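You operate a simulated robot arm through the tools that you are given. There is no shell and no other tool. Be economical: measure what you need, move in short steps, check, and stop when the job is done.

Carry out the task below with a simulated two-armed robot. There is one attempt and no reset: what you move stays moved.

JOB
Prove the hand pendant on the bench lamp at slow.
Fine: isolator on; hold the pendant and select slow so that the lamp burns there a moment; hold it and select off; isolator off.

Only the result counts: the job must be done as asked and must still hold three seconds after the hand-in. Knocking over, shifting, dropping, spilling or breaking anything else fails it.

ROBOT AND FRAMES
Two 7-joint arms with fingered hands on one trunk, on a base that drives. Base frame: it is fixed to the floor where the robot stands at the start and does not move with it; the origin is under the middle of the robot, x ahead of it, y to its left, z up. Readings come in mm, degrees, newtons and seconds.
The left shoulder is at the start at [66, 173, 1203], the right one opposite. With the tool pointing down near the work surface each hand reaches from about 100 to 760 mm from the robot's upright axis, wherever it stands, measured 20 degrees to its own side. Places, roughly: bench isolator [500, 100, 900]; selector of the hand pendant [1100, 0, 800]. Payload 3.5 kg a hand.
The tool frame of a hand sits at the grasp point between the pads (the TCP): z along the fingers, y along the line on which they close. The tips reach 30 mm beyond it. Largest opening 104 mm; the body of the gripper starts 35 mm behind the TCP. The gripper is a hand of 3 fingers: y runs from the thumb to the fingers, the wrist lies at [-15, -104, -178] in the tool frame, and closing takes about 1.5 s.
Orientation is that of the tool frame in the base frame, as [roll, pitch, yaw] about the fixed x, y, z axes, in that order (R = Rz(yaw) Ry(pitch) Rx(roll)). With the fingers straight down and the wrist toward the robot, the tool's x, y and z point along [0, 1, 0], [1, 0, 0] and [0, 0, -1] of the base frame.

CONTROLS
- The arms move only by the tool jog_arm. It takes "left_targets", "right_targets" or both (then of equal length, played together; a hand with none holds still); each is a list of rows, each a list of 2 entries, a list of its own where there are three numbers: the shift along the tool's x, y, z in mm, then the turn, a rotation vector about the tool's x, y, z in rad. In form: [[[x, y, z], [ax, ay, az]], ...]. A call has 1 to 10 rows; each row shifts and turns the commanded pose from where the row before left it, along the tool's axes as they then stand. "left_jaw" and "right_jaw" are, for a hand that has rows, the finger opening in mm, from 0 to 104, set as the call begins (left out, the last holds). Each row takes 0.2 s and may step no farther than 50 mm and 8.6 degrees from the row before; otherwise, or with a gripper value out of range, the whole call is refused. A pose out of reach is approached as far as the arm can. The call stops where the force on the tool passes 40 N (or 10 N more than at its start, if that is more) or the arm is blocked; 0.2 s more then pass. Each finger travels about 72 mm/s and halts on what it meets, pressing with about 30 N; the grip force reading is that of the motor and also rises with nothing between the fingers. The clock runs only during rows and for 0.2 s after the last one: add rows that do not move to give the fingers time. The reply holds the time, the measured pose of the TCP, the force on the tool along the base axes, the opening and the grip force, in the units named above and with some noise, with the torque about the TCP (base axes, N m) and any sound that the robot's microphone picked up.
- Cameras (640 x 400 px; columns grow to the right, rows downward): "scene" is now at [158.7, 14.7, 1382.9]; the picture's right is [0.14, -0.99, 0.00], its down [-0.53, -0.07, -0.85] and it looks along [0.84, 0.12, -0.53] (base axes); focal length 295 px, centre (320, 200). "left" rides on the left gripper at [-64, -94, -117] in its tool frame; the picture's right is [-0.72, -0.33, 0.61], its down [0.64, -0.65, 0.40] and it looks along [0.27, 0.68, 0.68] (tool axes); focal length 238 px, centre (320, 200). "right" rides on the right gripper at [64, -94, -117] in its tool frame; the picture's right is [-0.72, 0.33, -0.61], its down [-0.64, -0.65, 0.40] and it looks along [-0.27, 0.68, 0.68] (tool axes); focal length 238 px, centre (320, 200).
- camera(camera): a new picture of that camera. No time passes.
- move_column(by): slides the trunk up (or, below 0, down) by that many mm; the arms and the scene camera ride with it, the base frame stays. It gives what a move gives, with no picture.
- steer(legs): drives the robot by 1 to 6 legs, each [ahead, left, turn to the left] in mm, mm and degrees, along the robot's own axes; the way and the turn of a leg run together, so that a leg with both is an arc; at most 1500 mm and 180 degrees a leg. The arms and the cameras ride along, it lands a little off, and it stops where it bumps. It gives what a move gives.
- move_fingers(index, middle, thumb_bend, thumb_turn, hand): sets how far each is bent, from 0 (flat) to 100 (curled in); at 30 the hand is open as for a grip, at 70 the pads meet at the TCP. One left out holds its place. A second passes; each finger stops where it meets its share of the squeeze, and holds until it gets a number again. A gripper value or a shape takes the hand back. It gives what a move gives, with no picture; readings hold the bend of each and the force on the fingers (four entries, about 0 where the hand has none), thumb and palm. thumb_turn goes from beside the hand (0) to across from the fingers (100), as for a grip.
- hand_shape(shape, hand): the hand has 3 fingers and takes this shape, open, in about a second: jaw (thumb against the fingers, like two jaws); tri (thumb and two fingers); tip (a fingertip pinch); poke (one finger out to press); point (the index stretched); flat (the hand flat); cup (the hand cupped); fist (a fist). The gripper value then closes the fingers along that shape, each until it touches; the sizes above hold for jaw. It gives what a move gives, with no picture.
- pan_tilt(pan, tilt): turns the head with the scene camera to pan (to the left, within 86 degrees either way) and tilt (down, from -29 to 69), counted from straight ahead of the robot. It gives what a move gives.
- probe_pixels(camera, pixels): for up to 12 pixels [column, row] of the newest picture of that camera ("zoom" is the newest enlarged one), the place [x, y, z] in the base frame of the surface seen there, good to about 2 mm. No time passes.
- zoom(camera, box): a new picture of the part [left, top, right, bottom] of that camera's present view, enlarged. No time passes.
- hand_in(): hands the job in; it is judged then, once.

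Go step by step. Measure first, check grasps and placings, and put right what went wrong. The budget is 80 turns and 70 pictures, counting those below and the enlarged ones. Unless the task says otherwise, let go and move clear before handing in, and close with one line.

The tools are called as a command line: name --argument value ..., lists and objects as JSON in quotes. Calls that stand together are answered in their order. jog_arm: Moves the arms, as the interface text tells. Its arguments: {"type":"object","properties":{"left_targets":{"type":"array","items":{"type":"array"}},"left_jaw":{"type":"number"},"right_targets":{"type":"array","items":{"type":"array"}},"right_jaw":{"type":"number"}},"required":[]} The other tools are called the same way: move_column (by) slides the trunk up or down; hand_shape (shape, hand) gives the hand a shape; move_fingers (index, middle, thumb_bend, thumb_turn, hand) moves the fingers one by one; steer (legs) drives the base; pan_tilt (pan, tilt) turns the head that bears the scene camera; camera (camera) takes a picture; probe_pixels (camera, pixels) gives the place of the surface under pixels of a picture; zoom (camera, box) takes an enlarged picture of a part of a camera's view; hand_in () hands the job in.

At the start:

```text
clock: 0.0
left_tcp_pos: [491.1, 284.0, 1237.4]
left_tcp_rot: [-180.0, 0.0, 90.0]
left_ft_force: [1.3, -0.2, -0.1]
left_moment: [0.03, -0.01, -0.01]
left_gripper_width: 103.5
left_grasp_force: 0.0
left_shape: jaw
left_bend: [30.0, 30.0, 30.0, 98.0]
left_finger forces: [0.1, 0.0, 0.0, 0.0, 0.0, 0.0]
right_tcp_pos: [550.5, -134.3, 1177.7]
right_tcp_rot: [-179.9, 0.1, 89.9]
right_ft_force: [0.0, 1.2, -0.3]
right_moment: [0.0, 0.0, -0.02]
right_gripper_width: 103.4
right_grasp_force: 0.1
right_shape: jaw
right_bend: [30.0, 30.0, 30.0, 98.0]
right_finger forces: [0.0, 0.0, 0.1, 0.0, 0.1, 0.0]
trunk travel left (down, up): [-300.0, 454.0]
robot x, y, heading: [0.1, -0.5, 0.1]
head pan, tilt: [7.9, 32.2]
```

scene: 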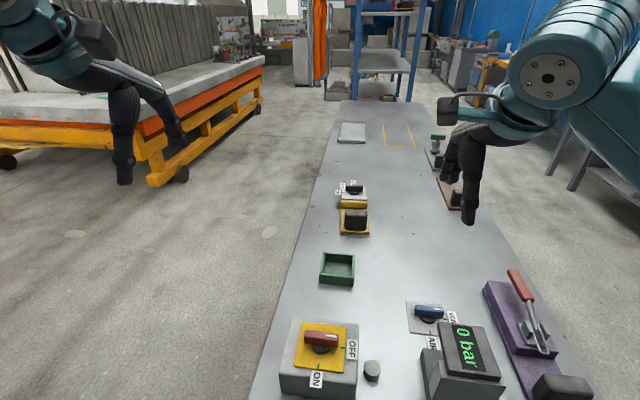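
right: 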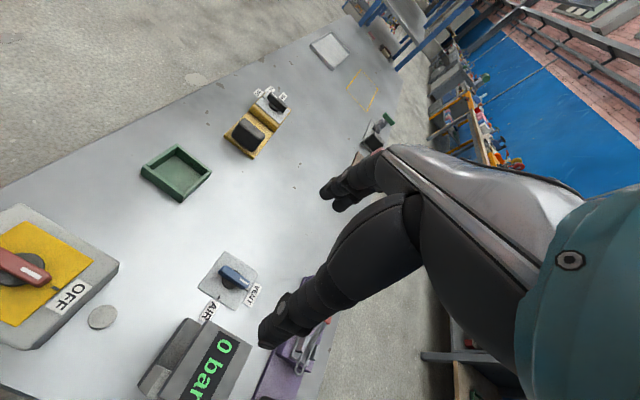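
left: 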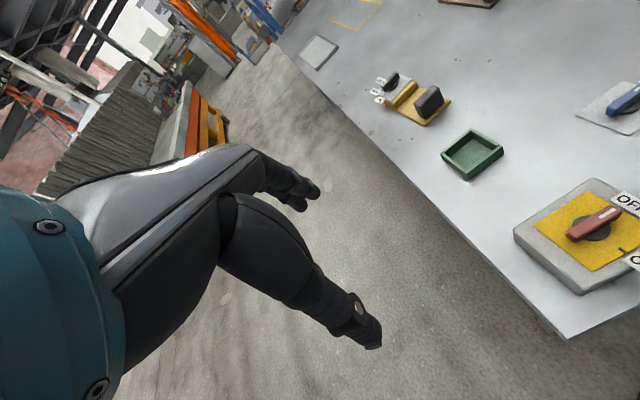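

The scene shows the isolator (red handle near [320,340]) and the pendant (yellow/black near [353,205]). I'll zoom in on both to measure.

zoom --camera "scene" --box '[270, 300, 430, 400]'

zoom --camera "right" --box '[200, 70, 320, 170]'

zoom --camera "scene" --box '[310, 110, 480, 240]'

probe_pixels --camera "scene" --pixels '[[308, 333], [335, 340], [320, 345], [300, 365], [354, 190], [355, 215], [345, 228], [352, 133], [400, 135], [437, 140], [345, 188], [358, 187]]'

```text
4.00 times, centred on (350, 350) of scene
```

zoom: 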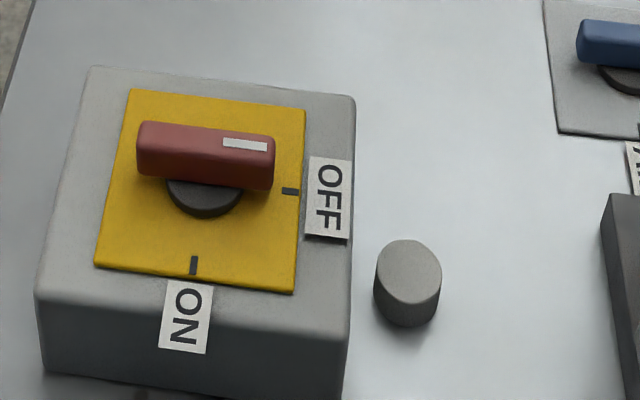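

```text
4.00 times, centred on (260, 120) of right
```

zoom: 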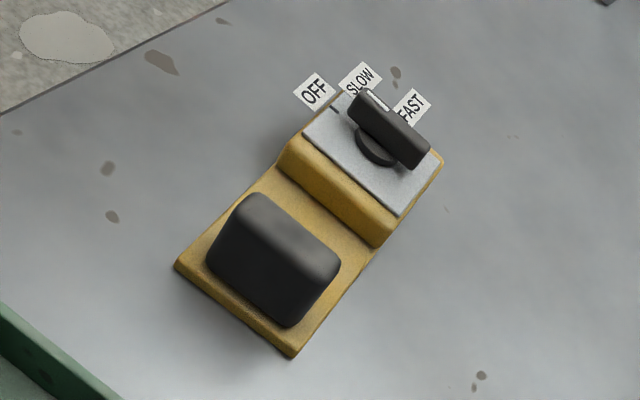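

```text
3.08 times, centred on (395, 175) of scene
```

zoom: 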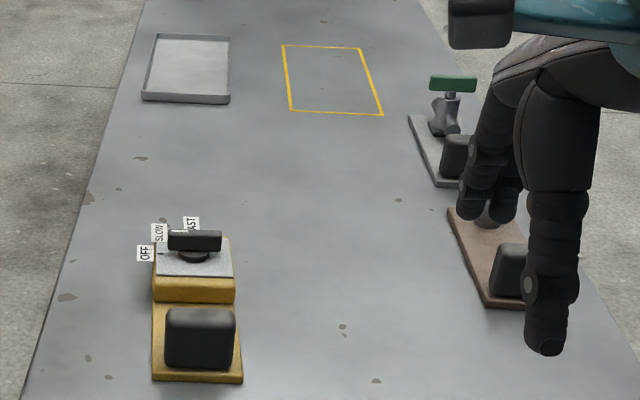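

```text
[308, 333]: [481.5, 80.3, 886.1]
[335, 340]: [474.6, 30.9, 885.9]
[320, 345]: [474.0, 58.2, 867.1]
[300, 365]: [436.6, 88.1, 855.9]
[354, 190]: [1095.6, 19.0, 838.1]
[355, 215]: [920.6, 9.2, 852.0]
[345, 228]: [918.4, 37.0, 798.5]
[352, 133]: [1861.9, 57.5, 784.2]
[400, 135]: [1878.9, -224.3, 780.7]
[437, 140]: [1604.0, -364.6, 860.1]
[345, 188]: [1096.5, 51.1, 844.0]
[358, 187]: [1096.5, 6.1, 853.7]
```

I need a finer look at the pendant and the floor clearance along the bench's left side.

zoom --camera "scene" --box '[334, 175, 374, 200]'

zoom --camera "right" --box '[248, 80, 296, 110]'

probe_pixels --camera "scene" --pixels '[[252, 396], [290, 265], [320, 160], [160, 185], [265, 85], [50, 145], [280, 380], [357, 380], [372, 368], [435, 350], [345, 320], [337, 265]]'

```text
16.00 times, centred on (354, 188) of scene
```

zoom: 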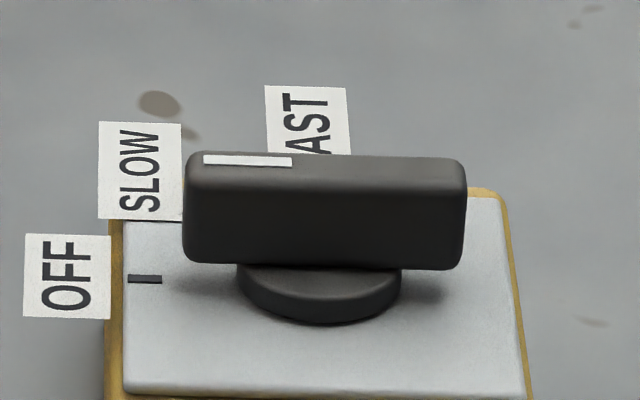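

```text
13.33 times, centred on (272, 95) of right
```

zoom: 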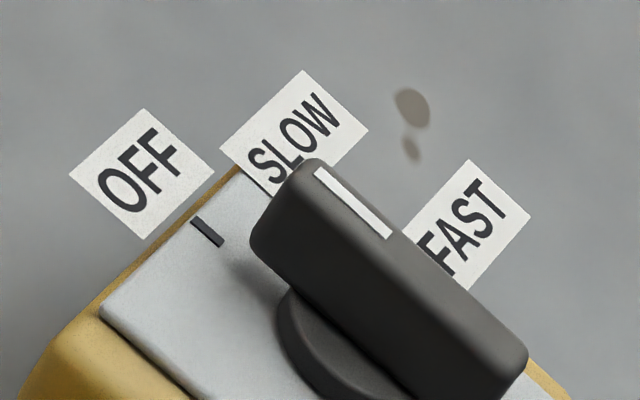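

```text
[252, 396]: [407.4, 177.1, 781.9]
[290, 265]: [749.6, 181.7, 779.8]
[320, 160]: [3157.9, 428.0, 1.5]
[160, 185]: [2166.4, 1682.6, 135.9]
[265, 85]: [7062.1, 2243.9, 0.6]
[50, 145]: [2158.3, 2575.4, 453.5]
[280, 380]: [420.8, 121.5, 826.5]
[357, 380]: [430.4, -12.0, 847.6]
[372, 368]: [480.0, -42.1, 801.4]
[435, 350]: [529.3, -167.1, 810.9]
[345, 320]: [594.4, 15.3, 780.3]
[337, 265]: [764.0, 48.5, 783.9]
```

The pendant's selector is at OFF (pointer toward +y, SLOW 45° clockwise, FAST 90°). The isolator handle is at about (479,57), lying along y. I'll bring the left hand above it.

jog_arm --left_targets '[[[-28, -2, 36], [0, 0, 0]], [[-28, -2, 36], [0, 0, 0]], [[-28, -2, 36], [0, 0, 0]], [[-28, -2, 36], [0, 0, 0]], [[-28, -2, 36], [0, 0, 0]], [[-28, -1, 36], [0, 0, 0]], [[-28, -1, 36], [0, 0, 0]], [[-31, 0, 28], [0, 0, 0]], [[0, 0, 0], [0, 0, 0]]]' --left_jaw 70

camera --camera "left"

zoom --camera "scene" --box '[240, 240, 440, 400]'

```text
clock: 2.0
left_tcp_pos: [480.1, 56.4, 955.9]
left_tcp_rot: [-180.0, 0.1, 90.0]
left_ft_force: [-1.1, 0.1, 0.0]
left_moment: [-0.03, 0.0, 0.01]
left_gripper_width: 70.1
left_grasp_force: 0.1
left_shape: jaw
left_bend: [28.0, 38.0, 60.0, 99.0]
left_finger forces: [0.1, 0.0, 0.0, 0.1, 0.0, 0.0]
right_tcp_pos: [550.6, -133.9, 1177.5]
right_tcp_rot: [-179.9, 0.0, 90.0]
right_ft_force: [-0.1, 0.1, -0.8]
right_moment: [0.02, -0.02, 0.03]
right_gripper_width: 104.0
right_grasp_force: 0.0
right_shape: jaw
right_bend: [30.0, 30.0, 30.0, 98.0]
right_finger forces: [0.0, 0.1, 0.0, 0.0, 0.0, 0.0]
trunk travel left (down, up): [-300.0, 454.0]
robot x, y, heading: [1.6, 1.4, 0.1]
head pan, tilt: [7.9, 32.2]
```

```text
61 pictures are left
```

left: 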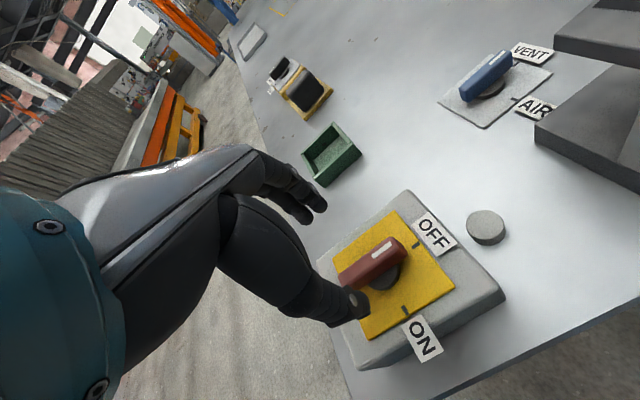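

```text
2.50 times, centred on (340, 320) of scene
```

zoom: 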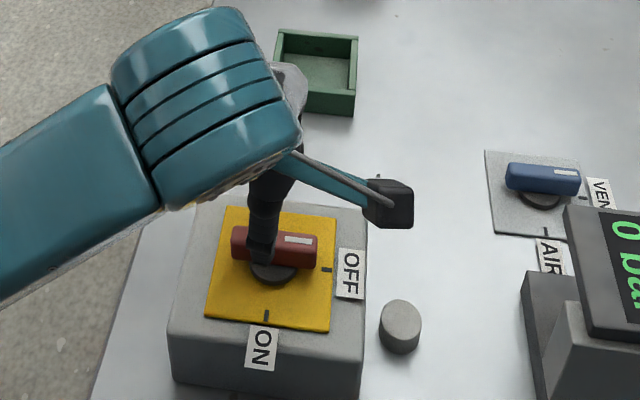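

The fingers hang over the handle. I'll probe the handle in the left picture to centre the grasp.

probe_pixels --camera "left" --pixels '[[400, 243], [376, 256], [385, 246], [372, 265], [395, 278], [420, 260], [405, 312], [285, 205], [345, 305], [345, 280], [425, 293]]'

zoom --camera "left" --box '[240, 160, 480, 360]'

```text
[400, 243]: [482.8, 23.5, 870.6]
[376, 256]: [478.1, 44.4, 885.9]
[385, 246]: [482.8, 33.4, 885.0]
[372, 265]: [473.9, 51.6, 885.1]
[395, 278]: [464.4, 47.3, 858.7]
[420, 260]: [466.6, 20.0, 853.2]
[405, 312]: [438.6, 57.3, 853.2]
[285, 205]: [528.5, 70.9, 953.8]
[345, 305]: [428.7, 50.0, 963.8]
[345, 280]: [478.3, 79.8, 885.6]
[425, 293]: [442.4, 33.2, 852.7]
```

```text
2.00 times, centred on (360, 260) of left
```

zoom: 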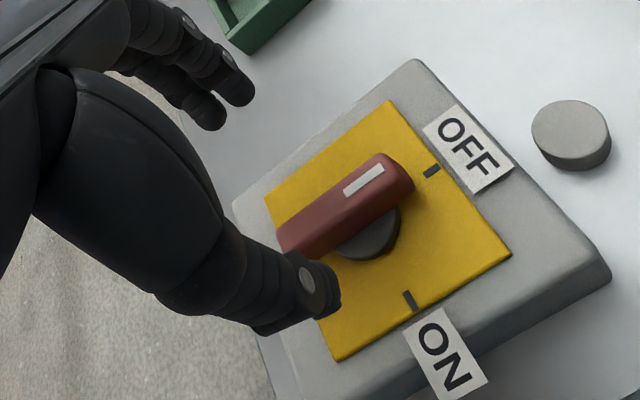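

Handle centre is about (478,55), top z 886, face z 853. I'll lower the open hand to TCP z 890 and close on it.

jog_arm --left_targets '[[[0, -1, 22], [0, 0, 0]], [[0, -1, 22], [0, 0, 0]], [[0, 0, 21], [0, 0, 0]], [[0, 0, 0], [0, 0, 0]]]'

camera --camera "left"

```text
clock: 3.0
left_tcp_pos: [476.5, 56.8, 892.6]
left_tcp_rot: [-179.9, 0.0, 90.0]
left_ft_force: [0.4, 0.7, 0.7]
left_moment: [-0.04, 0.01, 0.01]
left_gripper_width: 70.5
left_grasp_force: 0.1
left_shape: jaw
left_bend: [28.0, 38.0, 60.0, 99.0]
left_finger forces: [0.0, 0.1, 0.0, 0.1, 0.0, 0.1]
right_tcp_pos: [551.4, -134.8, 1178.3]
right_tcp_rot: [180.0, 0.0, 89.9]
right_ft_force: [1.1, 0.3, 0.4]
right_moment: [0.02, -0.01, -0.01]
right_gripper_width: 103.8
right_grasp_force: 0.1
right_shape: jaw
right_bend: [30.0, 30.0, 30.0, 98.0]
right_finger forces: [0.0, 0.1, 0.1, 0.0, 0.1, 0.0]
trunk travel left (down, up): [-300.0, 454.0]
robot x, y, heading: [2.9, 3.1, -0.1]
head pan, tilt: [7.9, 32.2]
```

```text
58 pictures are left
```

left: 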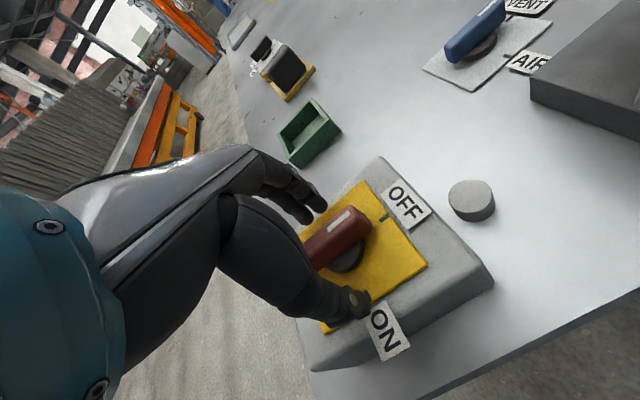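

The handle sits between thumb and fingers. Closing gently around it.

jog_arm --left_targets '[[[0, 0, 0], [0, 0, 0]], [[0, 0, 0], [0, 0, 0]], [[0, 0, 0], [0, 0, 0]], [[0, 0, 0], [0, 0, 0]], [[0, 0, 0], [0, 0, 0]], [[0, 0, 0], [0, 0, 0]], [[0, 0, 0], [0, 0, 0]]]' --left_jaw 5

zoom --camera "left" --box '[220, 140, 460, 340]'

```text
clock: 4.6
left_tcp_pos: [477.8, 57.5, 894.1]
left_tcp_rot: [180.0, 0.0, 90.1]
left_ft_force: [7.6, 0.6, 5.2]
left_moment: [-0.04, -0.35, 0.0]
left_gripper_width: 8.6
left_grasp_force: 29.2
left_shape: jaw
left_bend: [71.0, 63.0, 73.0, 100.0]
left_finger forces: [26.5, 11.9, 0.0, 0.0, 25.8, 0.0]
right_tcp_pos: [551.4, -134.6, 1177.9]
right_tcp_rot: [-180.0, 0.1, 89.9]
right_ft_force: [-0.5, -0.6, 0.0]
right_moment: [-0.01, 0.01, -0.02]
right_gripper_width: 103.6
right_grasp_force: 0.0
right_shape: jaw
right_bend: [30.0, 30.0, 30.0, 98.0]
right_finger forces: [0.0, 0.0, 0.0, 0.0, 0.0, 0.1]
trunk travel left (down, up): [-300.0, 454.0]
robot x, y, heading: [0.6, 2.4, 0.0]
head pan, tilt: [7.9, 32.2]
```

```text
2.00 times, centred on (340, 240) of left
```

zoom: 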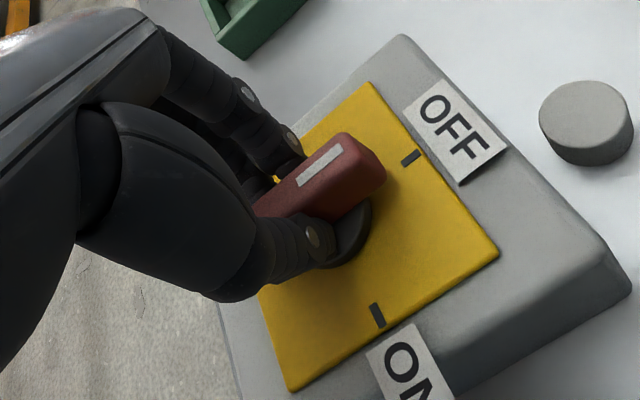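

The handle is gripped (opening 8.6, grip 29 N). Turning clockwise seen from above, towards ON.

jog_arm --left_targets '[[[0, 0, 0], [0, 0, 0.14]], [[0, 0, 0], [0, 0, 0.14]], [[0, 0, 0], [0, 0, 0.14]], [[0, 0, 0], [0, 0, 0.14]], [[0, 0, 0], [0, 0, 0.14]], [[0, 0, 0], [0, 0, 0.14]]]'

zoom --camera "left" --box '[220, 140, 460, 340]'

```text
clock: 6.0
left_tcp_pos: [478.4, 56.9, 892.4]
left_tcp_rot: [179.9, -0.2, 41.9]
left_ft_force: [13.0, 3.6, 13.4]
left_moment: [-0.1, -0.39, 0.05]
left_gripper_width: 9.0
left_grasp_force: 30.4
left_shape: jaw
left_bend: [72.0, 63.0, 73.0, 100.0]
left_finger forces: [35.9, 16.2, 0.0, 0.1, 30.7, 0.0]
right_tcp_pos: [551.6, -134.1, 1178.2]
right_tcp_rot: [-179.9, 0.1, 90.0]
right_ft_force: [0.3, -0.3, 0.0]
right_moment: [-0.01, 0.0, -0.01]
right_gripper_width: 103.5
right_grasp_force: 0.0
right_shape: jaw
right_bend: [30.0, 30.0, 30.0, 98.0]
right_finger forces: [0.0, 0.0, 0.0, 0.0, 0.0, 0.0]
trunk travel left (down, up): [-300.0, 454.0]
robot x, y, heading: [-0.6, -1.1, 0.1]
head pan, tilt: [7.9, 32.2]
```

```text
2.00 times, centred on (340, 240) of left
```

zoom: 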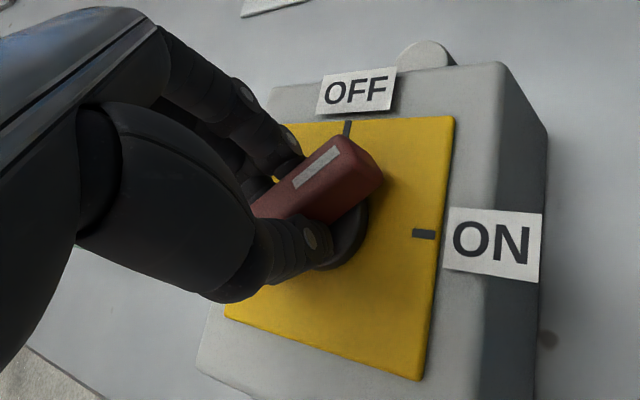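

The handle turns with the hand, now about 48° of 90. Continuing the remaining 42°.

jog_arm --left_targets '[[[0, 0, 0], [0, 0, 0.14]], [[0, 0, 0], [0, 0, 0.14]], [[0, 0, 0], [0, 0, 0.14]], [[0, 0, 0], [0, 0, 0.14]], [[0, 0, 0], [0, 0, 0.14]], [[0, 0, 0], [0, 0, 0.05]], [[0, 0, 0], [0, 0, 0]]]'

zoom --camera "left" --box '[220, 140, 460, 340]'

```text
clock: 7.6
left_tcp_pos: [479.8, 56.4, 893.7]
left_tcp_rot: [-180.0, -0.1, -0.9]
left_ft_force: [18.4, -3.5, 8.2]
left_moment: [-0.2, -0.35, 0.32]
left_gripper_width: 9.0
left_grasp_force: 29.9
left_shape: jaw
left_bend: [72.0, 63.0, 73.0, 100.0]
left_finger forces: [30.8, 10.2, 0.0, 0.0, 31.3, 0.0]
right_tcp_pos: [551.5, -135.3, 1177.9]
right_tcp_rot: [-179.9, 0.0, 90.0]
right_ft_force: [-0.9, -0.2, -1.2]
right_moment: [-0.05, -0.02, 0.0]
right_gripper_width: 103.5
right_grasp_force: 0.1
right_shape: jaw
right_bend: [30.0, 30.0, 30.0, 98.0]
right_finger forces: [0.0, 0.0, 0.0, 0.1, 0.0, 0.1]
trunk travel left (down, up): [-300.0, 454.0]
robot x, y, heading: [0.9, 0.5, -0.1]
head pan, tilt: [7.9, 32.2]
```

```text
2.00 times, centred on (340, 240) of left
```

zoom: 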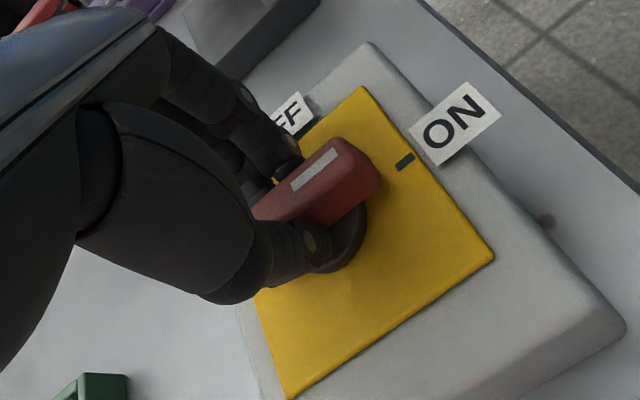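

The pointer is at ON. I'll release and lift clear, turning the wrist back.

jog_arm --left_targets '[[[0, 0, 0], [0, 0, 0]], [[0, 0, 0], [0, 0, 0]], [[0, 0, 0], [0, 0, 0]], [[0, 0, 0], [0, 0, 0]], [[0, 0, 0], [0, 0, 0]], [[0, 0, -20], [0, 0, 0]], [[0, 0, -40], [0, 0, 0]], [[0, 0, -50], [0, 0, 0]], [[0, 0, -50], [0, 0, 0]]]' --left_jaw 70

zoom --camera "left" --box '[160, 100, 640, 400]'

```text
clock: 9.6
left_tcp_pos: [479.4, 58.0, 1053.3]
left_tcp_rot: [-179.9, 0.0, -1.1]
left_ft_force: [-0.1, 0.8, -1.0]
left_moment: [-0.02, 0.01, 0.02]
left_gripper_width: 69.6
left_grasp_force: 0.0
left_shape: jaw
left_bend: [28.0, 38.0, 60.0, 100.0]
left_finger forces: [0.0, 0.0, 0.0, 0.1, 0.0, 0.0]
right_tcp_pos: [550.0, -134.4, 1178.7]
right_tcp_rot: [-180.0, 0.1, 90.0]
right_ft_force: [-0.1, 0.0, 0.3]
right_moment: [0.02, 0.01, -0.01]
right_gripper_width: 103.4
right_grasp_force: 0.1
right_shape: jaw
right_bend: [30.0, 30.0, 30.0, 98.0]
right_finger forces: [0.0, 0.0, 0.1, 0.0, 0.0, 0.0]
trunk travel left (down, up): [-300.0, 454.0]
robot x, y, heading: [1.1, -4.5, 0.1]
head pan, tilt: [7.9, 32.2]
```

```text
1.33 times, centred on (400, 250) of left
```

zoom: 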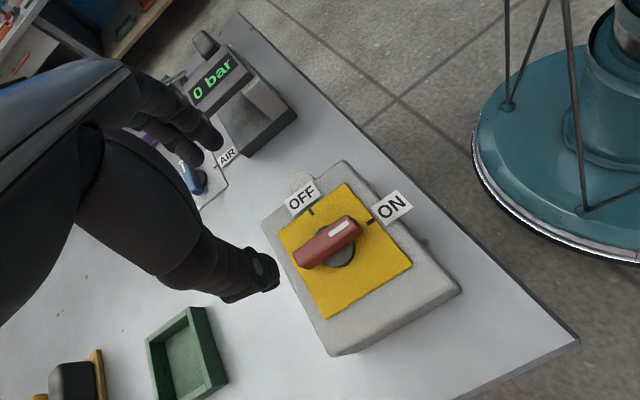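

Isolator is at ON. I'll bring the left hand back to its carrying pose and measure the base radius (zoom edge near [478,140], [640,262]).

probe_pixels --camera "zoom" --pixels '[[480, 110], [490, 170], [560, 240], [400, 100], [578, 340], [500, 300]]'

jog_arm --left_targets '[[[0, 0, -15], [0, 0, -0.15]], [[0, 0, -15], [0, 0, -0.15]], [[0, 0, -15], [0, 0, -0.15]], [[0, 0, -15], [0, 0, -0.15]], [[0, 0, -15], [0, 0, -0.15]], [[0, 0, -15], [0, 0, -0.15]], [[0, 0, -15], [0, 0, -0.15]], [[0, 0, -15], [0, 0, -0.15]], [[0, 0, -15], [0, 0, -0.15]], [[0, 0, -15], [0, 0, -0.15]]]'

jog_arm --left_targets '[[[40, 0, 0], [0, 0, -0.07]], [[45, 0, 0], [0, 0, 0]], [[45, 0, 0], [0, 0, 0]], [[45, 0, 0], [0, 0, 0]]]'

```text
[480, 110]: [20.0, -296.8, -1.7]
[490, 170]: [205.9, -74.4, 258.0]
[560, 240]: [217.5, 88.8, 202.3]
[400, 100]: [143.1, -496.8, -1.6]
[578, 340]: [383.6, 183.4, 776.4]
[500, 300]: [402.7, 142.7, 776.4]
```

```text
clock: 11.8
left_tcp_pos: [478.6, 57.9, 1205.1]
left_tcp_rot: [180.0, 0.0, 85.0]
left_ft_force: [-0.9, 0.0, -0.3]
left_moment: [0.0, 0.03, -0.02]
left_gripper_width: 69.6
left_grasp_force: 0.1
left_shape: jaw
left_bend: [28.0, 38.0, 60.0, 100.0]
left_finger forces: [0.1, 0.0, 0.0, 0.1, 0.0, 0.1]
right_tcp_pos: [549.7, -134.8, 1178.9]
right_tcp_rot: [-179.9, 0.0, 90.1]
right_ft_force: [0.3, 0.3, -0.3]
right_moment: [-0.02, 0.0, 0.01]
right_gripper_width: 103.9
right_grasp_force: 0.1
right_shape: jaw
right_bend: [30.0, 30.0, 30.0, 98.0]
right_finger forces: [0.0, 0.0, 0.1, 0.0, 0.0, 0.0]
trunk travel left (down, up): [-300.0, 454.0]
robot x, y, heading: [0.9, 0.5, 0.1]
head pan, tilt: [7.9, 32.2]
```

```text
clock: 12.8
left_tcp_pos: [483.6, 234.0, 1202.1]
left_tcp_rot: [179.9, 0.0, 88.9]
left_ft_force: [-0.8, 0.1, -0.3]
left_moment: [0.02, -0.03, 0.02]
left_gripper_width: 69.8
left_grasp_force: 0.0
left_shape: jaw
left_bend: [28.0, 38.0, 60.0, 100.0]
left_finger forces: [0.0, 0.0, 0.0, 0.0, 0.0, 0.0]
right_tcp_pos: [551.2, -133.4, 1178.5]
right_tcp_rot: [-180.0, 0.0, 89.9]
right_ft_force: [-0.7, 0.6, -0.3]
right_moment: [0.01, 0.03, -0.01]
right_gripper_width: 103.6
right_grasp_force: 0.1
right_shape: jaw
right_bend: [30.0, 30.0, 30.0, 98.0]
right_finger forces: [0.0, 0.0, 0.0, 0.2, 0.0, 0.0]
trunk travel left (down, up): [-300.0, 454.0]
robot x, y, heading: [-0.6, 2.4, 0.1]
head pan, tilt: [7.9, 32.2]
```

Base radius is about 270 mm, bench left edge y≈183. Driving round to (1000, 600) facing the bench side.

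steer --legs '[[0, 600, 0], [1000, 0, 0], [0, 0, -90]]'

pan_tilt --pan 0 --tilt 45

camera --camera "scene"

```text
clock: 24.7
left_tcp_pos: [1245.2, 130.8, 1202.0]
left_tcp_rot: [-180.0, 0.0, 0.9]
left_ft_force: [-1.0, 1.0, 0.6]
left_moment: [-0.02, -0.03, -0.04]
left_gripper_width: 69.9
left_grasp_force: 0.0
left_shape: jaw
left_bend: [28.0, 38.0, 60.0, 100.0]
left_finger forces: [0.0, 0.1, 0.1, 0.1, 0.0, 0.1]
right_tcp_pos: [879.1, 50.2, 1178.2]
right_tcp_rot: [180.0, 0.0, 2.1]
right_ft_force: [-0.6, -0.1, -0.7]
right_moment: [0.01, -0.01, -0.02]
right_gripper_width: 103.3
right_grasp_force: 0.1
right_shape: jaw
right_bend: [30.0, 30.0, 30.0, 98.0]
right_finger forces: [0.1, 0.0, 0.1, 0.0, 0.1, 0.0]
trunk travel left (down, up): [-300.0, 454.0]
robot x, y, heading: [993.4, 605.7, -87.6]
head pan, tilt: [7.9, 32.2]
```

```text
clock: 25.4
left_tcp_pos: [1245.7, 130.3, 1203.4]
left_tcp_rot: [180.0, 0.1, 1.0]
left_ft_force: [-0.3, -0.6, 0.2]
left_moment: [0.02, -0.02, 0.01]
left_gripper_width: 69.7
left_grasp_force: 0.1
left_shape: jaw
left_bend: [28.0, 38.0, 60.0, 100.0]
left_finger forces: [0.0, 0.0, 0.1, 0.0, 0.0, 0.0]
right_tcp_pos: [880.3, 49.7, 1178.0]
right_tcp_rot: [-179.9, 0.1, 2.1]
right_ft_force: [0.4, 0.0, -0.4]
right_moment: [-0.03, -0.01, 0.01]
right_gripper_width: 103.6
right_grasp_force: 0.0
right_shape: jaw
right_bend: [30.0, 30.0, 30.0, 98.0]
right_finger forces: [0.0, 0.1, 0.1, 0.0, 0.1, 0.1]
trunk travel left (down, up): [-300.0, 454.0]
robot x, y, heading: [994.7, 607.5, -88.3]
head pan, tilt: [0.0, 45.0]
```

```text
53 pictures are left
```

scene: 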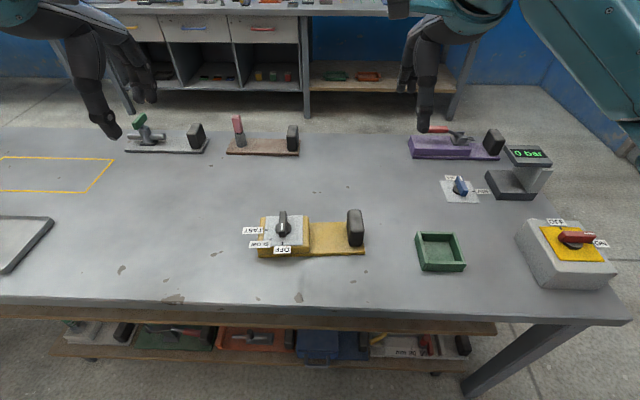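

zoom --camera "scene" --box '[236, 196, 380, 286]'

probe_pixels --camera "scene" --pixels '[[282, 229], [283, 214], [355, 213], [356, 240], [347, 238], [365, 238], [330, 240], [272, 238], [296, 238], [258, 254], [364, 253], [308, 255]]'

zoom --camera "scene" --box '[100, 100, 320, 170]'

```text
4.44 times, centred on (308, 241) of scene
```

zoom: 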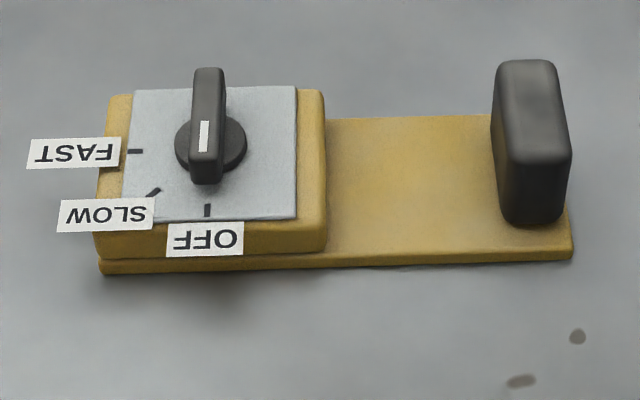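

```text
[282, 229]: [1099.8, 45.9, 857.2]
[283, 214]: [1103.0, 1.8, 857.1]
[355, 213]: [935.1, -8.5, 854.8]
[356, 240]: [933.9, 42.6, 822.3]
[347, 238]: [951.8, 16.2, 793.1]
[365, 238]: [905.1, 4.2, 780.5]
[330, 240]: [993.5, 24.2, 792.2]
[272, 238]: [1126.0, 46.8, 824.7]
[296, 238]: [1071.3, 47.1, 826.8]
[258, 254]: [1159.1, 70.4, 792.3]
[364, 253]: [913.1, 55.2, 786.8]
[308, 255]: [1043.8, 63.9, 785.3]
```

```text
2.91 times, centred on (210, 135) of scene
```

zoom: 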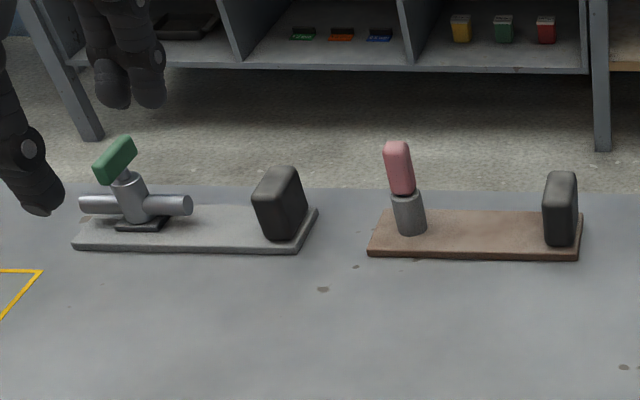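

The pendant: grip block at about (933,17), knob handle at about (1101,24) with top z 857, pointer to OFF. I'll test in the air whether the left wrist can turn 135° clockwise, which pinching the knob would need.

jog_arm --left_targets '[[[0, 0, 0], [0, 0, 0.147]], [[0, 0, 0], [0, 0, 0.147]], [[0, 0, 0], [0, 0, 0.147]], [[0, 0, 0], [0, 0, 0.147]], [[0, 0, 0], [0, 0, 0.147]], [[0, 0, 0], [0, 0, 0.147]], [[0, 0, 0], [0, 0, 0.147]], [[0, 0, 0], [0, 0, 0.147]], [[0, 0, 0], [0, 0, 0.147]], [[0, 0, 0], [0, 0, 0.147]]]'

jog_arm --left_targets '[[[0, 0, 0], [0, 0, 0.147]], [[0, 0, 0], [0, 0, 0.147]], [[0, 0, 0], [0, 0, 0.147]], [[0, 0, 0], [0, 0, 0.147]], [[0, 0, 0], [0, 0, 0.147]], [[0, 0, 0], [0, 0, 0.147]], [[0, 0, 0], [0, 0, 0]]]'

```text
clock: 27.6
left_tcp_pos: [1244.7, 130.3, 1202.7]
left_tcp_rot: [-179.9, 0.0, -83.4]
left_ft_force: [0.1, 0.7, -0.3]
left_moment: [-0.01, 0.02, 0.0]
left_gripper_width: 69.7
left_grasp_force: 0.1
left_shape: jaw
left_bend: [28.0, 38.0, 60.0, 100.0]
left_finger forces: [0.0, 0.0, 0.1, 0.1, 0.0, 0.1]
right_tcp_pos: [881.0, 49.8, 1178.1]
right_tcp_rot: [-180.0, -0.1, 2.1]
right_ft_force: [-0.2, 0.2, -0.3]
right_moment: [0.01, 0.0, -0.01]
right_gripper_width: 103.6
right_grasp_force: 0.1
right_shape: jaw
right_bend: [30.0, 30.0, 30.0, 98.0]
right_finger forces: [0.0, 0.1, 0.0, 0.1, 0.0, 0.0]
trunk travel left (down, up): [-300.0, 454.0]
robot x, y, heading: [990.8, 605.8, -87.9]
head pan, tilt: [0.0, 45.0]
```

```text
clock: 29.2
left_tcp_pos: [1246.4, 127.9, 1203.8]
left_tcp_rot: [179.9, 0.0, -133.8]
left_ft_force: [-0.2, -0.1, 0.4]
left_moment: [0.02, -0.01, -0.04]
left_gripper_width: 69.5
left_grasp_force: 0.0
left_shape: jaw
left_bend: [28.0, 38.0, 60.0, 100.0]
left_finger forces: [0.1, 0.0, 0.1, 0.0, 0.0, 0.0]
right_tcp_pos: [880.5, 49.9, 1179.8]
right_tcp_rot: [179.9, 0.0, 2.0]
right_ft_force: [1.4, 0.7, 0.1]
right_moment: [0.03, -0.01, -0.02]
right_gripper_width: 103.6
right_grasp_force: 0.1
right_shape: jaw
right_bend: [30.0, 30.0, 30.0, 98.0]
right_finger forces: [0.0, 0.0, 0.1, 0.0, 0.0, 0.0]
trunk travel left (down, up): [-300.0, 454.0]
robot x, y, heading: [994.9, 609.4, -88.0]
head pan, tilt: [0.0, 45.0]
```

The wrist reaches −134° fine, so this stance works. Bringing the left hand to yaw −90 and the right to yaw 90, then both above their targets.

jog_arm --left_targets '[[[0, 0, 0], [0, 0, -0.0764]], [[0, 0, 0], [0, 0, -0.0764]], [[0, 0, 0], [0, 0, -0.0764]], [[0, 0, 0], [0, 0, -0.0764]], [[0, 0, 0], [0, 0, -0.0764]], [[0, 0, 0], [0, 0, -0.0764]], [[0, 0, 0], [0, 0, -0.0764]], [[0, 0, 0], [0, 0, -0.0764]], [[0, 0, 0], [0, 0, -0.0764]], [[0, 0, 0], [0, 0, -0.0764]]]' --right_targets '[[[0, 0, 0], [0, 0, -0.147]], [[0, 0, 0], [0, 0, -0.147]], [[0, 0, 0], [0, 0, -0.147]], [[0, 0, 0], [0, 0, -0.147]], [[0, 0, 0], [0, 0, -0.147]], [[0, 0, 0], [0, 0, -0.147]], [[0, 0, 0], [0, 0, -0.147]], [[0, 0, 0], [0, 0, -0.147]], [[0, 0, 0], [0, 0, -0.147]], [[0, 0, 0], [0, 0, -0.147]]]' --right_jaw 80

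jog_arm --left_targets '[[[13, 18, 32], [0, 0, 0]], [[13, 18, 32], [0, 0, 0]], [[13, 18, 32], [0, 0, 0]], [[13, 18, 32], [0, 0, 0]], [[13, 18, 32], [0, 0, 0]], [[13, 18, 32], [0, 0, 0]], [[13, 18, 32], [0, 0, 0]], [[13, 19, 32], [0, 0, 0]], [[0, 0, 0], [0, 0, 0]]]' --right_targets '[[[-4, 6, 30], [0, 0, -0.07]], [[-4, 7, 30], [0, 0, 0]], [[-4, 7, 30], [0, 0, 0]], [[-4, 7, 30], [0, 0, 0]], [[-4, 7, 30], [0, 0, 0]], [[-4, 7, 30], [0, 0, 0]], [[-4, 6, 30], [0, 0, 0]], [[-4, 6, 28], [0, 0, 0]], [[0, 0, 0], [0, 0, 0]]]'

camera --camera "right"

camera --camera "left"

camera --camera "scene"

```text
clock: 31.4
left_tcp_pos: [1246.3, 128.3, 1204.1]
left_tcp_rot: [-180.0, 0.0, -89.8]
left_ft_force: [0.0, 0.8, -0.5]
left_moment: [-0.01, -0.02, 0.03]
left_gripper_width: 69.5
left_grasp_force: 0.1
left_shape: jaw
left_bend: [28.0, 38.0, 60.0, 100.0]
left_finger forces: [0.0, 0.0, 0.0, 0.0, 0.0, 0.0]
right_tcp_pos: [881.3, 49.5, 1178.5]
right_tcp_rot: [179.9, 0.0, 86.6]
right_ft_force: [0.1, -0.3, -0.4]
right_moment: [-0.01, -0.04, -0.02]
right_gripper_width: 80.6
right_grasp_force: 0.0
right_shape: jaw
right_bend: [27.0, 35.0, 52.0, 99.0]
right_finger forces: [0.1, 0.1, 0.0, 0.0, 0.0, 0.1]
trunk travel left (down, up): [-300.0, 454.0]
robot x, y, heading: [994.5, 605.7, -87.9]
head pan, tilt: [0.0, 45.0]
```

```text
clock: 33.5
left_tcp_pos: [1102.4, 27.2, 945.3]
left_tcp_rot: [179.9, -0.1, -89.9]
left_ft_force: [-0.9, 0.0, -0.4]
left_moment: [-0.03, 0.01, 0.0]
left_gripper_width: 69.9
left_grasp_force: 0.0
left_shape: jaw
left_bend: [28.0, 38.0, 60.0, 100.0]
left_finger forces: [0.0, 0.1, 0.0, 0.0, 0.0, 0.0]
right_tcp_pos: [934.1, 17.1, 938.7]
right_tcp_rot: [-180.0, -0.1, 90.3]
right_ft_force: [-0.6, -0.2, -0.6]
right_moment: [-0.01, 0.0, -0.01]
right_gripper_width: 80.3
right_grasp_force: 0.1
right_shape: jaw
right_bend: [27.0, 35.0, 52.0, 99.0]
right_finger forces: [0.1, 0.0, 0.0, 0.0, 0.0, 0.1]
trunk travel left (down, up): [-300.0, 454.0]
robot x, y, heading: [995.9, 606.4, -87.8]
head pan, tilt: [0.0, 45.0]
```

```text
50 pictures are left
```

right: 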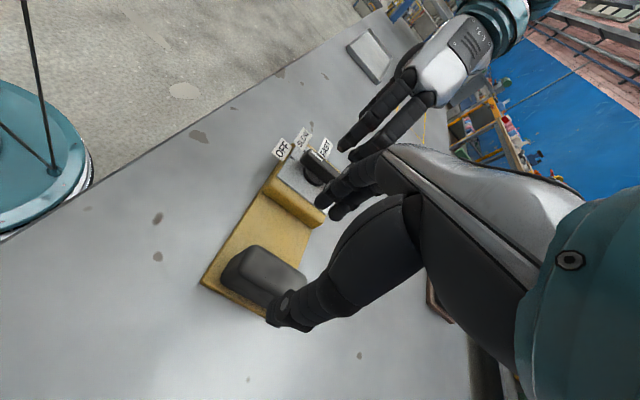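

```text
49 pictures are left
```

left: 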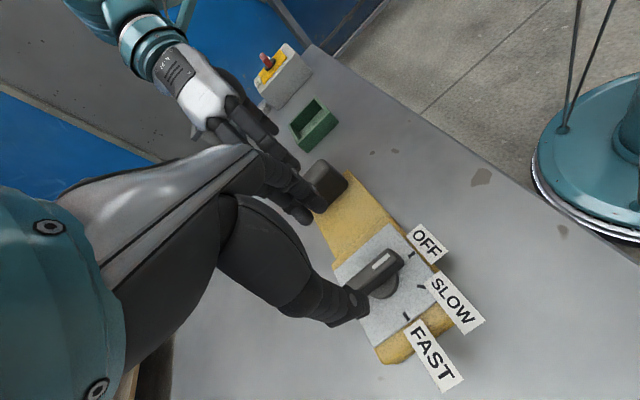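

```text
48 pictures are left
```

scene: 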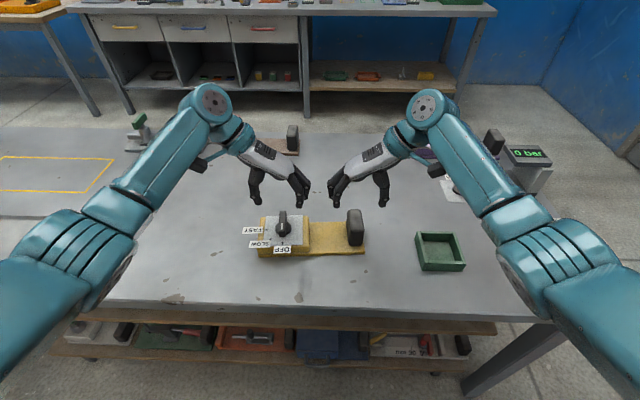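

Both hands hover over their parts. Probing block and knob accurately from the hand cameras.

probe_pixels --camera "right" --pixels '[[252, 255], [298, 275], [250, 268], [275, 265], [228, 272], [262, 295], [285, 265], [240, 245]]'

probe_pixels --camera "left" --pixels '[[385, 261], [375, 272], [395, 252], [365, 275], [400, 262], [385, 290], [410, 280], [325, 180], [345, 185], [310, 172]]'

zoom --camera "right" --box '[180, 130, 380, 350]'

zoom --camera "left" --box '[280, 150, 500, 390]'

```text
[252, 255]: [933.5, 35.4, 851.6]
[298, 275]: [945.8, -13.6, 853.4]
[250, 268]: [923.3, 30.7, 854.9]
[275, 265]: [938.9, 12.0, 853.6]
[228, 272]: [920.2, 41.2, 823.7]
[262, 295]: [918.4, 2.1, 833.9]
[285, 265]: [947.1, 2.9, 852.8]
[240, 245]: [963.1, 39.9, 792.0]
```

```text
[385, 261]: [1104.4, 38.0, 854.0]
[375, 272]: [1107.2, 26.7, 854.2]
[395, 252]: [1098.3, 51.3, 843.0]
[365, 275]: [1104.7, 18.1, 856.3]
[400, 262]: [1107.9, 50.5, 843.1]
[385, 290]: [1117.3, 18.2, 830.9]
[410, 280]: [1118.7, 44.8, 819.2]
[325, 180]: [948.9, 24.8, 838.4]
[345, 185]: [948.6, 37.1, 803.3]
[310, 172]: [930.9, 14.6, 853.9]
```

```text
1.82 times, centred on (280, 240) of right
```

zoom: 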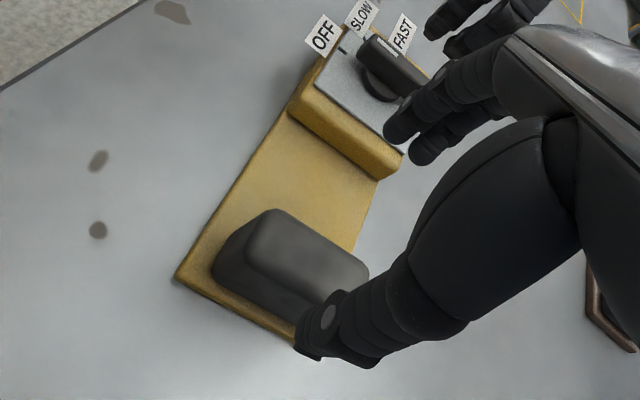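

```text
1.67 times, centred on (390, 270) of left
```

zoom: 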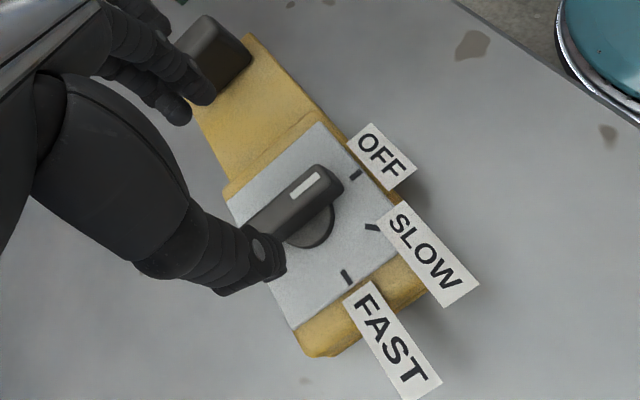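

Block centre ≈ (934,12), knob centre ≈ (1102.5,25), knob face z≈824. Lowering the right hand on the block first.

jog_arm --right_targets '[[[-2, 0, 25], [0, 0, 0]], [[-2, 0, 25], [0, 0, 0]], [[0, 0, 25], [0, 0, 0]], [[0, 0, 22], [0, 0, 0]], [[0, 0, 0], [0, 0, 0]]]'

zoom --camera "right" --box '[160, 130, 400, 350]'

zoom --camera "scene" --box '[236, 140, 440, 280]'

```text
clock: 34.6
left_tcp_pos: [1102.1, 27.6, 946.0]
left_tcp_rot: [179.9, 0.0, -89.9]
left_ft_force: [-0.6, 0.1, -0.6]
left_moment: [-0.02, 0.0, 0.01]
left_gripper_width: 69.6
left_grasp_force: 0.1
left_shape: jaw
left_bend: [28.0, 38.0, 60.0, 100.0]
left_finger forces: [0.0, 0.0, 0.0, 0.1, 0.0, 0.1]
right_tcp_pos: [931.8, 15.0, 841.2]
right_tcp_rot: [179.9, 0.0, 90.4]
right_ft_force: [-0.2, 0.9, -0.5]
right_moment: [0.02, 0.02, -0.02]
right_gripper_width: 80.3
right_grasp_force: 0.1
right_shape: jaw
right_bend: [27.0, 35.0, 52.0, 99.0]
right_finger forces: [0.1, 0.0, 0.0, 0.0, 0.0, 0.1]
trunk travel left (down, up): [-300.0, 454.0]
robot x, y, heading: [994.8, 603.2, -88.0]
head pan, tilt: [0.0, 45.0]
```

```text
1.82 times, centred on (280, 240) of right
```

zoom: 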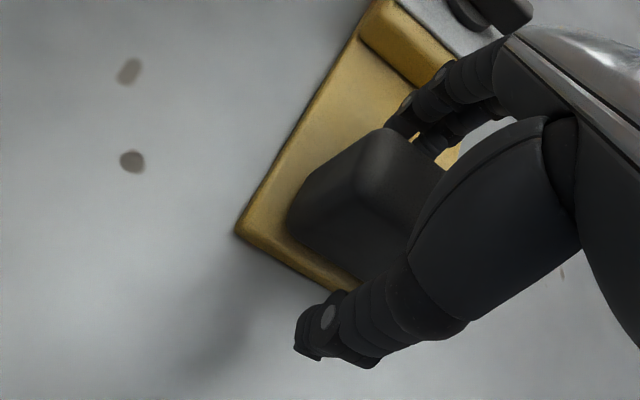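

```text
2.86 times, centred on (338, 210) of scene
```

zoom: 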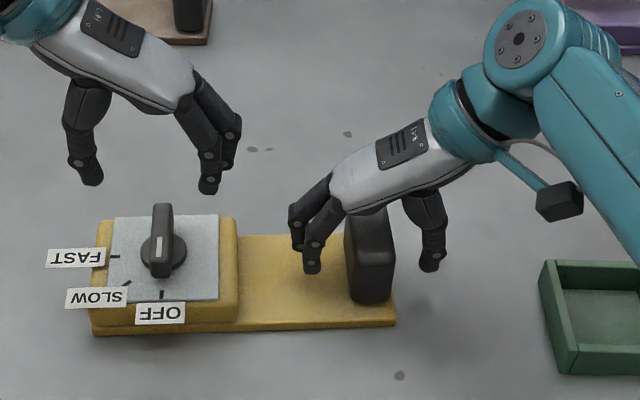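

The block is between the fingers and thumb. Closing the right hand.

jog_arm --right_targets '[[[0, 1, 0], [0, 0, 0]], [[0, 0, 0], [0, 0, 0]], [[0, 0, 0], [0, 0, 0]], [[0, 0, 0], [0, 0, 0]], [[0, 0, 0], [0, 0, 0]], [[0, 0, 0], [0, 0, 0]], [[0, 0, 0], [0, 0, 0]]]' --right_jaw 22

camera --camera "left"

zoom --camera "scene" --box '[236, 140, 440, 280]'

```text
clock: 36.2
left_tcp_pos: [1102.3, 26.8, 946.1]
left_tcp_rot: [180.0, 0.0, -89.8]
left_ft_force: [0.4, -0.3, -0.9]
left_moment: [0.03, -0.01, -0.01]
left_gripper_width: 69.6
left_grasp_force: 0.1
left_shape: jaw
left_bend: [28.0, 38.0, 60.0, 100.0]
left_finger forces: [0.1, 0.1, 0.0, 0.1, 0.1, 0.1]
right_tcp_pos: [934.1, 13.9, 840.7]
right_tcp_rot: [179.9, 0.0, 90.3]
right_ft_force: [-0.5, -0.2, -0.5]
right_moment: [0.0, 0.01, 0.0]
right_gripper_width: 29.2
right_grasp_force: 29.9
right_shape: jaw
right_bend: [74.0, 54.0, 74.0, 100.0]
right_finger forces: [17.3, 9.3, 0.1, 0.0, 26.8, 0.1]
trunk travel left (down, up): [-300.0, 454.0]
robot x, y, heading: [995.0, 611.1, -88.1]
head pan, tilt: [0.0, 45.0]
```

```text
43 pictures are left
```

left: 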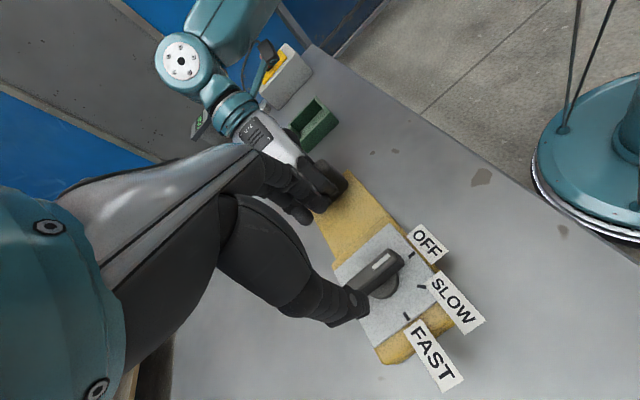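

```text
2.86 times, centred on (338, 210) of scene
```

zoom: 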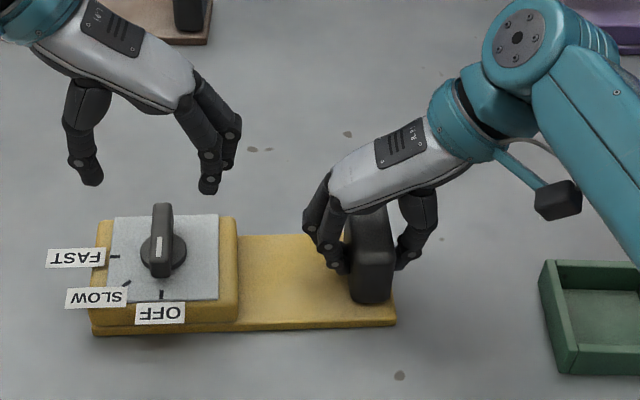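

The block is held (29 mm, 30 N) and the pendant hasn't moved. Lowering the left hand over the knob.

jog_arm --left_targets '[[[2, 0, 27], [0, 0, 0]], [[0, 0, 27], [0, 0, 0]], [[0, 0, 26], [0, 0, 0]], [[0, 0, 0], [0, 0, 0]]]'

zoom --camera "left" --box '[220, 140, 460, 340]'

zoom --camera "scene" --box '[216, 150, 400, 276]'

```text
clock: 37.2
left_tcp_pos: [1100.9, 22.5, 866.7]
left_tcp_rot: [180.0, 0.0, -89.9]
left_ft_force: [0.1, 0.5, -0.8]
left_moment: [-0.01, -0.02, 0.03]
left_gripper_width: 69.8
left_grasp_force: 0.0
left_shape: jaw
left_bend: [28.0, 38.0, 60.0, 100.0]
left_finger forces: [0.0, 0.0, 0.0, 0.1, 0.0, 0.0]
right_tcp_pos: [934.2, 13.7, 842.2]
right_tcp_rot: [-179.9, -0.1, 90.4]
right_ft_force: [0.4, 0.5, -0.3]
right_moment: [0.02, -0.02, -0.01]
right_gripper_width: 28.9
right_grasp_force: 30.2
right_shape: jaw
right_bend: [74.0, 54.0, 74.0, 100.0]
right_finger forces: [17.6, 9.4, 0.1, 0.1, 26.8, 0.0]
trunk travel left (down, up): [-300.0, 454.0]
robot x, y, heading: [993.5, 605.1, -88.0]
head pan, tilt: [0.0, 45.0]
```

```text
2.00 times, centred on (340, 240) of left
```

zoom: 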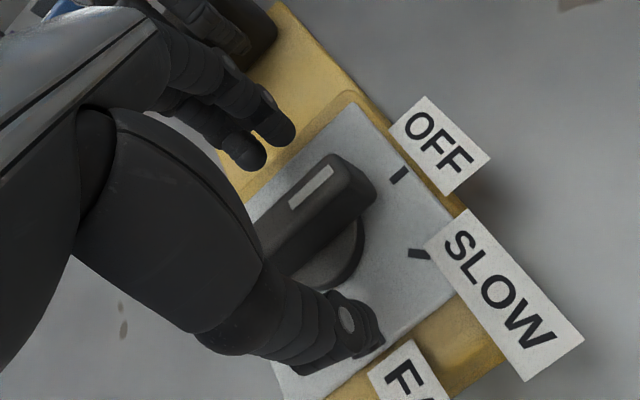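

```text
3.17 times, centred on (308, 213) of scene
```

zoom: 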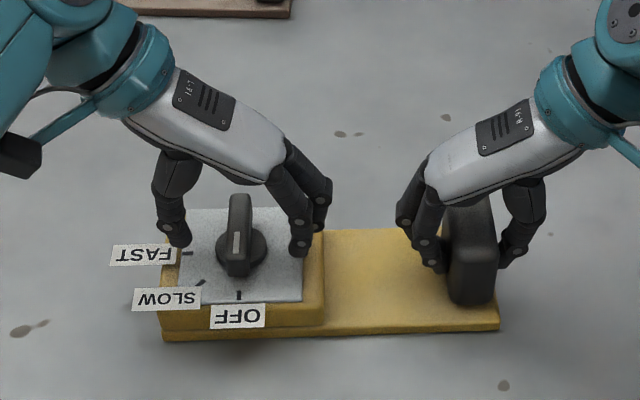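

The knob is straddled. Closing the left hand on it.

jog_arm --left_targets '[[[0, 0, 0], [0, 0, 0]], [[0, 0, 0], [0, 0, 0]], [[0, 0, 0], [0, 0, 0]], [[0, 0, 0], [0, 0, 0]], [[0, 0, 0], [0, 0, 0]], [[0, 0, 0], [0, 0, 0]], [[0, 0, 0], [0, 0, 0]]]' --left_jaw 5

zoom --camera "left" --box '[220, 140, 460, 340]'

```text
clock: 38.9
left_tcp_pos: [1101.1, 23.1, 867.5]
left_tcp_rot: [-180.0, 0.1, -89.9]
left_ft_force: [0.7, -0.6, 0.1]
left_moment: [0.0, -0.03, 0.03]
left_gripper_width: 10.7
left_grasp_force: 30.0
left_shape: jaw
left_bend: [72.0, 66.0, 74.0, 100.0]
left_finger forces: [17.4, 9.2, 0.1, 0.0, 27.0, 0.1]
right_tcp_pos: [933.2, 12.9, 841.4]
right_tcp_rot: [179.9, 0.0, 90.4]
right_ft_force: [-0.5, 0.7, 0.1]
right_moment: [0.0, 0.05, 0.02]
right_gripper_width: 29.0
right_grasp_force: 29.7
right_shape: jaw
right_bend: [74.0, 54.0, 74.0, 100.0]
right_finger forces: [17.3, 9.3, 0.1, 0.1, 27.1, 0.1]
trunk travel left (down, up): [-300.0, 454.0]
robot x, y, heading: [995.6, 606.8, -87.9]
head pan, tilt: [0.0, 45.0]
```

```text
2.00 times, centred on (340, 240) of left
```

zoom: 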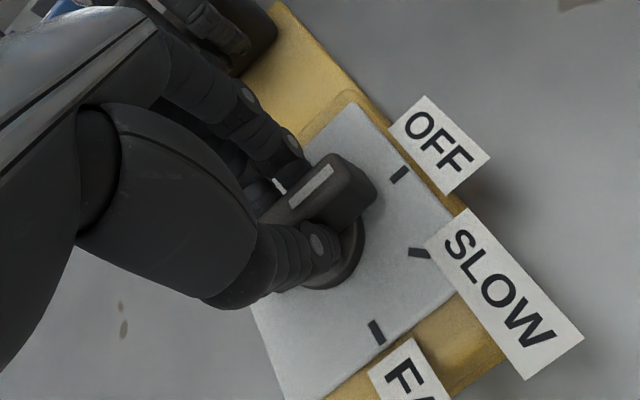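

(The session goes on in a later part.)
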